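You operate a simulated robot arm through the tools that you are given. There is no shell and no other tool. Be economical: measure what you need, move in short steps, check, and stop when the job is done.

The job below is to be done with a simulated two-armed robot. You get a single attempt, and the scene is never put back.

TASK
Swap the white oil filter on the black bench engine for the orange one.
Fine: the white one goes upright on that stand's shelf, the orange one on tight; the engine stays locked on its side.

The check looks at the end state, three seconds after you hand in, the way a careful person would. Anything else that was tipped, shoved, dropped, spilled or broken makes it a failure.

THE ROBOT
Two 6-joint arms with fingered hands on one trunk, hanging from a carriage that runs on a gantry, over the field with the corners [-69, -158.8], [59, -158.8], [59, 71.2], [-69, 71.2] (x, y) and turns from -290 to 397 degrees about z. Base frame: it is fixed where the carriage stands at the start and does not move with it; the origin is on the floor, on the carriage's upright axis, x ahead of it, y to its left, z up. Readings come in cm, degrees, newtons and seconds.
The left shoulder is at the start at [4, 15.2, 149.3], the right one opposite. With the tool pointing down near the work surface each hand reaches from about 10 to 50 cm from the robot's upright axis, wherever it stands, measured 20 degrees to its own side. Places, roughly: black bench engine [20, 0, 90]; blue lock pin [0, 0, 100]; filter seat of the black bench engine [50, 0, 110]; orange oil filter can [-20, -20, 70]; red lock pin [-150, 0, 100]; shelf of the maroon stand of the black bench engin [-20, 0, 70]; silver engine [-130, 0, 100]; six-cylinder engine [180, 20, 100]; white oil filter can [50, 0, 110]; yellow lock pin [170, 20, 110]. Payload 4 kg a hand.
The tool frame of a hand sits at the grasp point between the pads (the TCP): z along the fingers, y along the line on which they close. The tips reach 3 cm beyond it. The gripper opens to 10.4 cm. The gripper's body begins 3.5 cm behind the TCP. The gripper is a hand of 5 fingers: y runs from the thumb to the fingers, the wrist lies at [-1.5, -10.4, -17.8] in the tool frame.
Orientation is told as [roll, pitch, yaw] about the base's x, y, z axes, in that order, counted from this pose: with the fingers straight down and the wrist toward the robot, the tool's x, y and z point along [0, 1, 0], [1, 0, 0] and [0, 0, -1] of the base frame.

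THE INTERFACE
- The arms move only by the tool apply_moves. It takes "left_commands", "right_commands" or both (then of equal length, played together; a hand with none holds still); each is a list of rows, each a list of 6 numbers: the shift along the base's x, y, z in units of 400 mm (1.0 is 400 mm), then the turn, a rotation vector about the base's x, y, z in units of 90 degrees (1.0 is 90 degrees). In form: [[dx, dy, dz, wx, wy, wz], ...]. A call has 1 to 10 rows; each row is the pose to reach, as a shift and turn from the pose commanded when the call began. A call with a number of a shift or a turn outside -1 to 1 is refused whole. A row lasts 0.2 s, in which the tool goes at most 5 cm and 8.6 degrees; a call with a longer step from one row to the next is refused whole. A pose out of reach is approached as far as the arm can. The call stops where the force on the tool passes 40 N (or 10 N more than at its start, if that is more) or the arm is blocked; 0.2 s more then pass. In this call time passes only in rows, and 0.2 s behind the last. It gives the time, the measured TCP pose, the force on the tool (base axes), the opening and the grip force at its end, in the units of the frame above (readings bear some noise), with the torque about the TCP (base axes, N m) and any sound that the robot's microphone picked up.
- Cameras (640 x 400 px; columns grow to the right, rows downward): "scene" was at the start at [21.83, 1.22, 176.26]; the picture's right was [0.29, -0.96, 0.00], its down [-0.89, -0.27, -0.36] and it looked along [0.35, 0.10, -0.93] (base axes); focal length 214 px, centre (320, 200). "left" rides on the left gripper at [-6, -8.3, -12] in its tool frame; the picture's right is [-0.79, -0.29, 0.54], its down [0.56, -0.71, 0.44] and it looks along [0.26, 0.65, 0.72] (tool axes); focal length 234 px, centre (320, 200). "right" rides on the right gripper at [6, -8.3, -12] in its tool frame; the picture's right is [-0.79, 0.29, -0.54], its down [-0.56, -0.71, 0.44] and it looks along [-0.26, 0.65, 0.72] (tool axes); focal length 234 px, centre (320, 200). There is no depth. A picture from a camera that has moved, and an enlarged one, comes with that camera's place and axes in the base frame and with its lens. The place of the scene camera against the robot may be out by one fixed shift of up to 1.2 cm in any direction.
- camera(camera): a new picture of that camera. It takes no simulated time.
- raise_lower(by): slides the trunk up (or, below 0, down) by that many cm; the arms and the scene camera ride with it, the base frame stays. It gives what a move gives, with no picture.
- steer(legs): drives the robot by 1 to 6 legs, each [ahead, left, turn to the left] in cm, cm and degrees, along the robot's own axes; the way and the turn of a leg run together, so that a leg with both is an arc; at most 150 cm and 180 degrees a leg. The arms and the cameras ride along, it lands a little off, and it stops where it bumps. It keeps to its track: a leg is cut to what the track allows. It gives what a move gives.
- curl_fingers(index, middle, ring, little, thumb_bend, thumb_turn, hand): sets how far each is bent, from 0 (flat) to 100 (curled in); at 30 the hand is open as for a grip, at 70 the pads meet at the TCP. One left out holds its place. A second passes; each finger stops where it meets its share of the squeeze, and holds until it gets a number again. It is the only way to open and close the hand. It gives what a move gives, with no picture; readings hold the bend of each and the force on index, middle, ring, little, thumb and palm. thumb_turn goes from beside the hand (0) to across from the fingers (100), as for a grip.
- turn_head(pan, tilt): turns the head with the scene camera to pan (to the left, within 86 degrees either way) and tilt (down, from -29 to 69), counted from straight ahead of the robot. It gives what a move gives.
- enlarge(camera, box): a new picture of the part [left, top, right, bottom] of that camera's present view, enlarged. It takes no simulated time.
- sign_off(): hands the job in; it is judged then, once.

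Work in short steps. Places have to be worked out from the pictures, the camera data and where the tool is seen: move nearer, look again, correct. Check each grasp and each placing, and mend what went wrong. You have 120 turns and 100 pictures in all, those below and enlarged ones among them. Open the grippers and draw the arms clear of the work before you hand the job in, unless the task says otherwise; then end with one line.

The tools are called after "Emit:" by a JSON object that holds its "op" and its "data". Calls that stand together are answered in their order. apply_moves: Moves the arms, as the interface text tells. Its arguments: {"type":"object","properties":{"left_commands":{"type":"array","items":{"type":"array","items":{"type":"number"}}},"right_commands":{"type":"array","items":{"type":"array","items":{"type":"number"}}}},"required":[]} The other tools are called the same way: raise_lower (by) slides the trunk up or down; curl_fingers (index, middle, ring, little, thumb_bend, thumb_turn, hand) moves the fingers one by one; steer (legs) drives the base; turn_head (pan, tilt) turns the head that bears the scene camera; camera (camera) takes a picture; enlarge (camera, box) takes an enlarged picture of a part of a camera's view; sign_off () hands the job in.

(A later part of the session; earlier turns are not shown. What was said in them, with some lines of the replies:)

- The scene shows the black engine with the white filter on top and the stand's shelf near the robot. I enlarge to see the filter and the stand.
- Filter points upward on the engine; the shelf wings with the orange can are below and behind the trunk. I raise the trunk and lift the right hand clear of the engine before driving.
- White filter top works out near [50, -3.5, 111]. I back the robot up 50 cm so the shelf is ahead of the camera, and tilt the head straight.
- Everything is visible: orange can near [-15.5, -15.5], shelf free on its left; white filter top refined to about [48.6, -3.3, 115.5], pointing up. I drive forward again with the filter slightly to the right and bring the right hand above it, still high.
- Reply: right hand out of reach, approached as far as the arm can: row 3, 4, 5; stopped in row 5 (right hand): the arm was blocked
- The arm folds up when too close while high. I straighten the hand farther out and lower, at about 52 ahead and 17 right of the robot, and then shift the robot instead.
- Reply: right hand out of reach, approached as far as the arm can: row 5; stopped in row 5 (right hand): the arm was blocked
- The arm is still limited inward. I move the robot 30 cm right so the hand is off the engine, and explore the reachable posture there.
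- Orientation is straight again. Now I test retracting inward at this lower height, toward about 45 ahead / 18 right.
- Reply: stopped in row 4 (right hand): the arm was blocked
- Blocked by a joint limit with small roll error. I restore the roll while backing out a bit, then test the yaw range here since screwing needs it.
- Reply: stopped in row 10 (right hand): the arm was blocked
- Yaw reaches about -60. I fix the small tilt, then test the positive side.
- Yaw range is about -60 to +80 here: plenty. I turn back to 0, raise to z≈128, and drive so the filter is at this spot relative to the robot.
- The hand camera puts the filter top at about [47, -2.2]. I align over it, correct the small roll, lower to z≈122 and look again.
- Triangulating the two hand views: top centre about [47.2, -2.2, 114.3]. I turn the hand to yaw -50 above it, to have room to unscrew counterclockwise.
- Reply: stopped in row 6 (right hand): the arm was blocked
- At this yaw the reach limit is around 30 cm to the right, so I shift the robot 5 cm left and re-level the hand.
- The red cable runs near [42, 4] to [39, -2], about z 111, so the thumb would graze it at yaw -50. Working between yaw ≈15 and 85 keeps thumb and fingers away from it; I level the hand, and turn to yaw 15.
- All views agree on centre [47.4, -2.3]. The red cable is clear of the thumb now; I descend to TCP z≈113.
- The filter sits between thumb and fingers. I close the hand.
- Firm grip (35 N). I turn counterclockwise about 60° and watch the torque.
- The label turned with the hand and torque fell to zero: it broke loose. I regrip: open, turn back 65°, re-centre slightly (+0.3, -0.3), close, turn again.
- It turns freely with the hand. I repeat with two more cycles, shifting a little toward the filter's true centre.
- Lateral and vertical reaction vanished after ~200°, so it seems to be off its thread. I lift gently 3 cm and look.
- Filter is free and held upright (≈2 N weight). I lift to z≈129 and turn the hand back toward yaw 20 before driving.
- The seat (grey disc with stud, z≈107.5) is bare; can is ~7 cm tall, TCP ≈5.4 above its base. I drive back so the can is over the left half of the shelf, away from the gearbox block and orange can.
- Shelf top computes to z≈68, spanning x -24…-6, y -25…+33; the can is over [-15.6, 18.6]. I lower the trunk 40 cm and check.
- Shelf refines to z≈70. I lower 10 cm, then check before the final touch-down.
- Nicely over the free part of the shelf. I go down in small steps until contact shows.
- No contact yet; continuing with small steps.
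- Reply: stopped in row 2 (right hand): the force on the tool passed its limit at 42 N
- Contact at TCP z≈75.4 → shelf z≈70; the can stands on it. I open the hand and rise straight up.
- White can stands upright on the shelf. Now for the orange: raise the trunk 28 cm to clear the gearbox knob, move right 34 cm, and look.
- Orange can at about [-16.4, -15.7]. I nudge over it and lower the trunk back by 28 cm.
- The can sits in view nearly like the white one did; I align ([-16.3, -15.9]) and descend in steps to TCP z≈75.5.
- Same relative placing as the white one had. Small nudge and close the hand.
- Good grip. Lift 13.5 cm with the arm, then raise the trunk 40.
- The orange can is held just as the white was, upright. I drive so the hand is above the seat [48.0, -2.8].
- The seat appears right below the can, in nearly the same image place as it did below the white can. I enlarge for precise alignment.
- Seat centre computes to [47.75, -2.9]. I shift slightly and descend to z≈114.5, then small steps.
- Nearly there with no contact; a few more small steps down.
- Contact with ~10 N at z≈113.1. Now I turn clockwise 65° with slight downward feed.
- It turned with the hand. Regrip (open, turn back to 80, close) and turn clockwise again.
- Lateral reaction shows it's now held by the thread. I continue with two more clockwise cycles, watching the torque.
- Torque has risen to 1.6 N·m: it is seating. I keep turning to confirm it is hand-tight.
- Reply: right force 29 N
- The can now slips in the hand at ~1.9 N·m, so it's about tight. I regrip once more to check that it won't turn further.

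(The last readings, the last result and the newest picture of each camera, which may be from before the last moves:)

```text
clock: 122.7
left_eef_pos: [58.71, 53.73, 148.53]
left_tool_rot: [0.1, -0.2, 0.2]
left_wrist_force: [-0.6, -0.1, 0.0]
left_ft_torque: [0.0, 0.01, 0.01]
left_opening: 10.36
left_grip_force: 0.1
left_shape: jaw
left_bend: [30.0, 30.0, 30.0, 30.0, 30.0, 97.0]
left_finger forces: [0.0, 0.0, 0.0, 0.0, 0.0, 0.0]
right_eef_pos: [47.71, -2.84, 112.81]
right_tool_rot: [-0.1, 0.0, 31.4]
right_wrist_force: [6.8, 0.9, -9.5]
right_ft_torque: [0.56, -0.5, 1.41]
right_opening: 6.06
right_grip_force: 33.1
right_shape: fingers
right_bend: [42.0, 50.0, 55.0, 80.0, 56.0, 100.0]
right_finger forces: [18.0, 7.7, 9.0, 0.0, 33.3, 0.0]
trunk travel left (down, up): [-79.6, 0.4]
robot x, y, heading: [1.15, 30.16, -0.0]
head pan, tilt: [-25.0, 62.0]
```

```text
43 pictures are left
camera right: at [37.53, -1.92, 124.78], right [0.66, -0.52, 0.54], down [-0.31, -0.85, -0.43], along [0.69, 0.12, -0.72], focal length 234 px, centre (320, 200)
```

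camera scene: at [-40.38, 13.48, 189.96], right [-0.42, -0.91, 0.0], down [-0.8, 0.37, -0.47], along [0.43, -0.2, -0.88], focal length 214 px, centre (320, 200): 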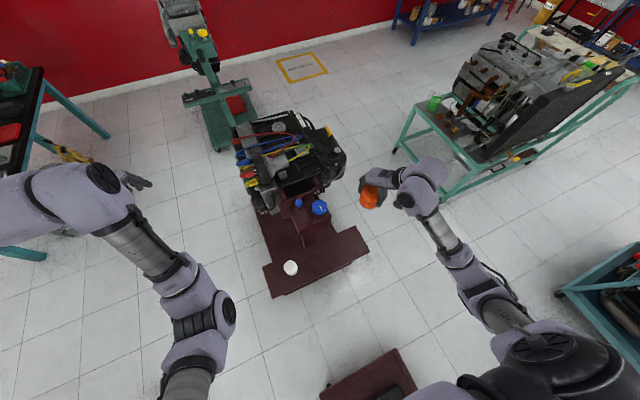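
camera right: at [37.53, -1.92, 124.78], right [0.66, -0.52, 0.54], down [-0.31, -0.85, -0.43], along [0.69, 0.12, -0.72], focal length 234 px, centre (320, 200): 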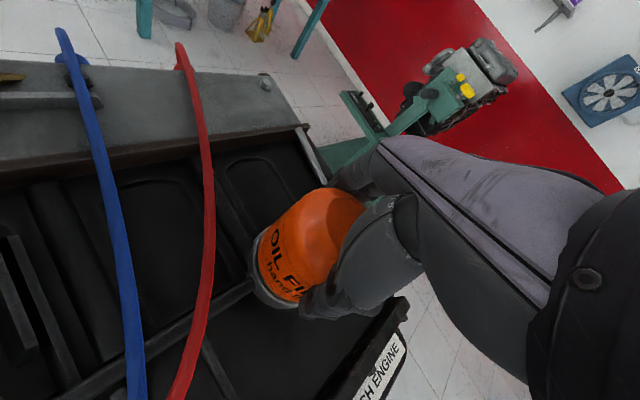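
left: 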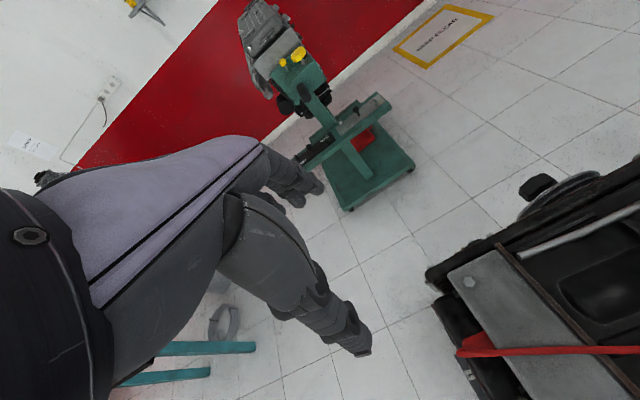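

Torque again ~1.4 and slipping. I open and go back to yaw 64 to compare the label with the earlier picture from the same pose.

Emit:
{"op": "apply_moves", "data": {"right_commands": [[0, 0, 0, 0, 0, -0.09]]}}

Emit:
{"op": "curl_fingers", "data": {"hand": "right", "index": 30, "middle": 30, "ring": 30, "little": 30, "thumb_bend": 30, "thumb_turn": 97}}

Emit:
{"op": "apply_moves", "data": {"right_commands": [[0, 0, 0, 0, 0, 0.09], [0, 0, 0, 0, 0, 0.18], [0, 0, 0, 0, 0, 0.27], [0, 0, 0, 0, 0, 0.36], [0, 0, 0, 0, 0, 0.45]]}}

Emit:
{"op": "camera", "data": {"camera": "right"}}

```text
clock: 123.1
left_eef_pos: [58.71, 53.98, 148.45]
left_tool_rot: [0.1, -0.3, 0.1]
left_wrist_force: [0.6, -0.1, -0.4]
left_ft_torque: [0.02, 0.02, 0.0]
left_opening: 10.37
left_grip_force: 0.0
left_shape: jaw
left_bend: [30.0, 30.0, 30.0, 30.0, 30.0, 97.0]
left_finger forces: [0.1, 0.0, 0.0, 0.1, 0.1, 0.1]
right_eef_pos: [47.75, -2.91, 112.75]
right_tool_rot: [-0.3, 0.0, 23.3]
right_wrist_force: [11.0, -4.0, -14.1]
right_ft_torque: [0.7, -0.62, 1.73]
right_opening: 6.0
right_grip_force: 35.5
right_shape: fingers
right_bend: [42.0, 50.0, 57.0, 80.0, 57.0, 100.0]
right_finger forces: [18.2, 9.2, 9.6, 0.1, 34.2, 0.0]
trunk travel left (down, up): [-79.6, 0.4]
robot x, y, heading: [1.04, 29.79, 0.0]
head pan, tilt: [-25.0, 62.0]
```

```text
clock: 124.1
left_eef_pos: [58.63, 53.86, 148.48]
left_tool_rot: [0.1, -0.2, 0.3]
left_wrist_force: [-0.4, -0.8, 0.2]
left_ft_torque: [-0.01, -0.02, -0.03]
left_opening: 10.37
left_grip_force: 0.0
left_shape: jaw
left_bend: [30.0, 30.0, 30.0, 30.0, 30.0, 97.0]
left_finger forces: [0.1, 0.1, 0.0, 0.0, 0.1, 0.0]
right_eef_pos: [47.74, -2.92, 112.78]
right_tool_rot: [-0.1, -0.1, 23.3]
right_wrist_force: [-0.3, 0.8, 0.9]
right_ft_torque: [0.01, -0.03, -0.01]
right_opening: 10.3
right_grip_force: 0.1
right_shape: fingers
right_bend: [30.0, 30.0, 30.0, 30.0, 30.0, 94.0]
right_finger forces: [0.0, 0.1, 0.0, 0.0, 0.0, 0.1]
trunk travel left (down, up): [-79.6, 0.4]
robot x, y, heading: [1.03, 29.88, 0.1]
head pan, tilt: [-25.0, 62.0]
```

```text
clock: 125.3
left_eef_pos: [58.64, 53.81, 148.57]
left_tool_rot: [0.2, -0.2, 0.2]
left_wrist_force: [-0.4, 0.3, -0.5]
left_ft_torque: [-0.01, -0.04, 0.0]
left_opening: 10.36
left_grip_force: 0.1
left_shape: jaw
left_bend: [30.0, 30.0, 30.0, 30.0, 30.0, 97.0]
left_finger forces: [0.1, 0.0, 0.0, 0.1, 0.0, 0.1]
right_eef_pos: [47.74, -2.9, 112.81]
right_tool_rot: [0.0, 0.0, 64.1]
right_wrist_force: [0.6, 0.3, 0.2]
right_ft_torque: [-0.03, -0.03, 0.0]
right_opening: 10.29
right_grip_force: 0.0
right_shape: fingers
right_bend: [30.0, 30.0, 30.0, 30.0, 30.0, 94.0]
right_finger forces: [0.1, 0.0, 0.1, 0.1, 0.1, 0.1]
trunk travel left (down, up): [-79.6, 0.4]
robot x, y, heading: [0.96, 30.11, 0.2]
head pan, tilt: [-25.0, 62.0]
```

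```text
42 pictures are left
camera right: at [38.67, -7.65, 124.78], right [0.83, -0.09, 0.54], down [0.19, -0.88, -0.43], along [0.52, 0.47, -0.72], focal length 234 px, centre (320, 200)
```

right: 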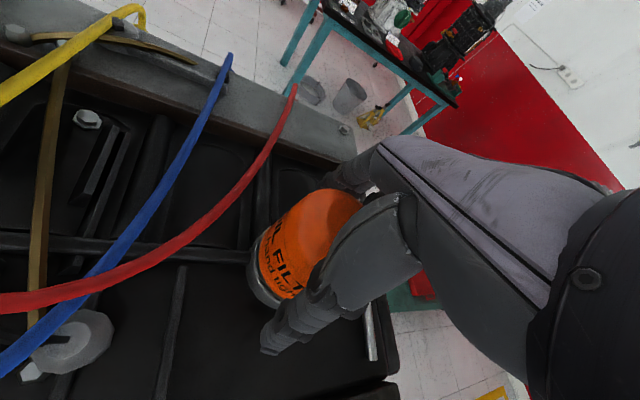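

The label hasn't moved: the orange can is tight. I rise straight up and look over everything.

Emit:
{"op": "apply_moves", "data": {"right_commands": [[0, 0, 0.05, 0, 0, 0], [0, 0, 0.12, 0, 0, 0], [0, 0, 0.22, 0, 0, 0], [0, 0, 0.32, 0, 0, 0], [0, 0, 0.4, 0, 0, 0]]}}

Emit:
{"op": "camera", "data": {"camera": "right"}}

Emit:
{"op": "steer", "data": {"legs": [[-55, 0, 0], [0, -28, 0]]}}

Emit:
{"op": "turn_head", "data": {"pan": 0, "tilt": 55}}

Emit:
{"op": "enlarge", "data": {"camera": "scene", "box": [220, 90, 420, 215]}}

Emit:
{"op": "camera", "data": {"camera": "scene"}}

```text
clock: 126.5
left_eef_pos: [58.74, 53.8, 148.43]
left_tool_rot: [0.1, -0.2, 0.2]
left_wrist_force: [-0.7, 0.4, 1.0]
left_ft_torque: [0.06, -0.03, 0.0]
left_opening: 10.35
left_grip_force: 0.0
left_shape: jaw
left_bend: [30.0, 30.0, 30.0, 30.0, 30.0, 97.0]
left_finger forces: [0.0, 0.0, 0.0, 0.1, 0.1, 0.0]
right_eef_pos: [47.43, -2.77, 128.7]
right_tool_rot: [0.0, 0.0, 63.9]
right_wrist_force: [0.1, 0.3, -0.1]
right_ft_torque: [0.01, -0.03, -0.02]
right_opening: 10.3
right_grip_force: 0.0
right_shape: fingers
right_bend: [30.0, 30.0, 30.0, 30.0, 30.0, 94.0]
right_finger forces: [0.1, 0.0, 0.0, 0.1, 0.0, 0.1]
trunk travel left (down, up): [-79.6, 0.4]
robot x, y, heading: [1.18, 30.08, 0.3]
head pan, tilt: [-25.0, 62.0]
```

```text
41 pictures are left
camera right: at [38.54, -7.52, 140.72], right [0.84, -0.09, 0.54], down [0.19, -0.88, -0.44], along [0.52, 0.47, -0.72], focal length 234 px, centre (320, 200)
```

right: 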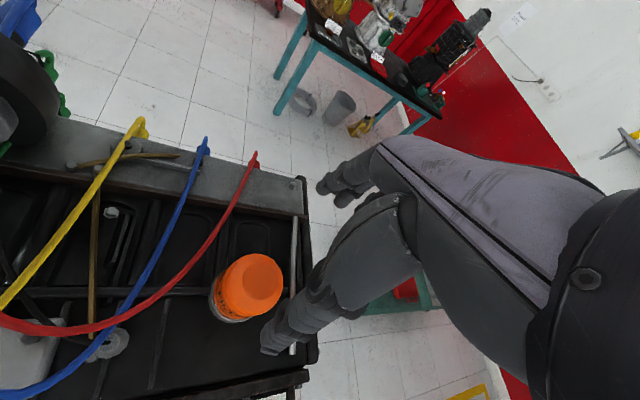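

```text
clock: 131.2
left_eef_pos: [4.08, 25.41, 148.54]
left_tool_rot: [0.1, -0.2, 0.0]
left_wrist_force: [-1.3, -0.5, 0.1]
left_ft_torque: [0.02, -0.01, 0.01]
left_opening: 10.39
left_grip_force: 0.0
left_shape: jaw
left_bend: [30.0, 30.0, 30.0, 30.0, 30.0, 97.0]
left_finger forces: [0.0, 0.0, 0.0, 0.0, 0.0, 0.0]
right_eef_pos: [-6.95, -31.01, 128.65]
right_tool_rot: [-0.1, 0.0, 63.8]
right_wrist_force: [-0.1, 1.0, 0.7]
right_ft_torque: [-0.01, 0.01, 0.01]
right_opening: 10.32
right_grip_force: 0.1
right_shape: fingers
right_bend: [30.0, 30.0, 30.0, 30.0, 30.0, 94.0]
right_finger forces: [0.1, 0.1, 0.1, 0.0, 0.0, 0.0]
trunk travel left (down, up): [-79.6, 0.4]
robot x, y, heading: [-53.71, 1.83, -0.2]
head pan, tilt: [-25.0, 62.0]
```

```text
clock: 132.1
left_eef_pos: [4.16, 25.47, 148.43]
left_tool_rot: [0.1, -0.1, 0.1]
left_wrist_force: [-0.1, 0.6, 0.6]
left_ft_torque: [-0.03, -0.02, -0.03]
left_opening: 10.36
left_grip_force: 0.0
left_shape: jaw
left_bend: [30.0, 30.0, 30.0, 30.0, 30.0, 97.0]
left_finger forces: [0.0, 0.1, 0.0, 0.1, 0.0, 0.1]
right_eef_pos: [-6.99, -31.05, 128.62]
right_tool_rot: [0.0, -0.2, 63.8]
right_wrist_force: [-0.1, 0.5, -0.6]
right_ft_torque: [-0.04, -0.03, 0.0]
right_opening: 10.31
right_grip_force: 0.0
right_shape: fingers
right_bend: [30.0, 30.0, 30.0, 30.0, 30.0, 94.0]
right_finger forces: [0.0, 0.1, 0.0, 0.0, 0.0, 0.1]
trunk travel left (down, up): [-79.6, 0.4]
robot x, y, heading: [-53.67, 1.77, -0.0]
head pan, tilt: [0.0, 55.0]
```

```text
3.20 times, centred on (320, 152) of scene
camera zoom: at [-29.83, 1.38, 190.8], right [0.0, -1.0, 0.0], down [-0.82, 0.0, -0.57], along [0.57, 0.0, -0.82], focal length 686 px, centre (320, 352)
```

zoom: 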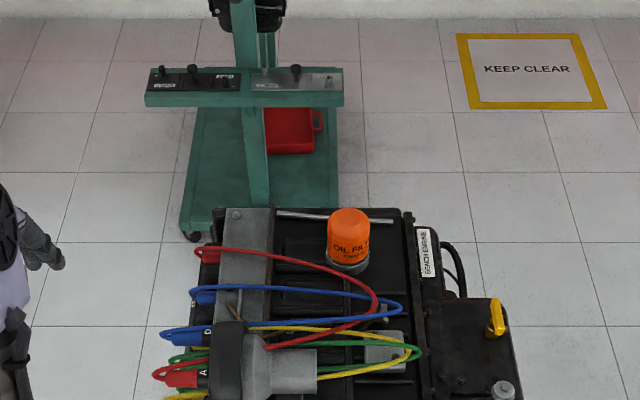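

```text
39 pictures are left
camera scene: at [-29.83, 1.38, 190.8], right [0.0, -1.0, 0.0], down [-0.82, 0.0, -0.57], along [0.57, 0.0, -0.82], focal length 214 px, centre (320, 200)
```

scene: 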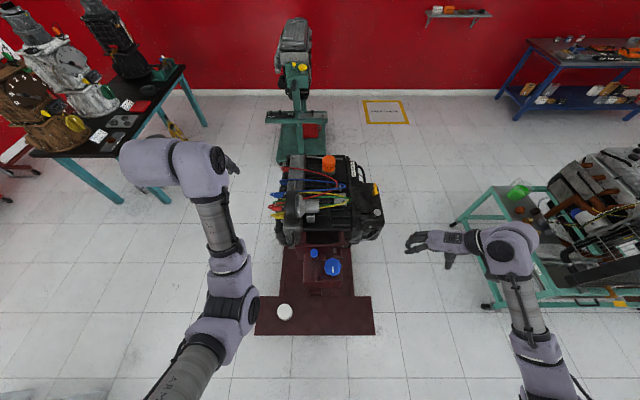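

The orange filter is on the engine and upright, the white one stands on the stand's shelf, the pin and engine are untouched, and the hands are open and clear. Handing in.

Emit:
{"op": "sign_off", "data": {}}

```text
The job is handed in.
```

The swap is done: the orange filter is on the engine, tightened until it would not turn further, and the white one stands upright on the maroon stand's shelf. The engine is still on its side and I never touched the lock pin. Nothing else looked disturbed in the last view.
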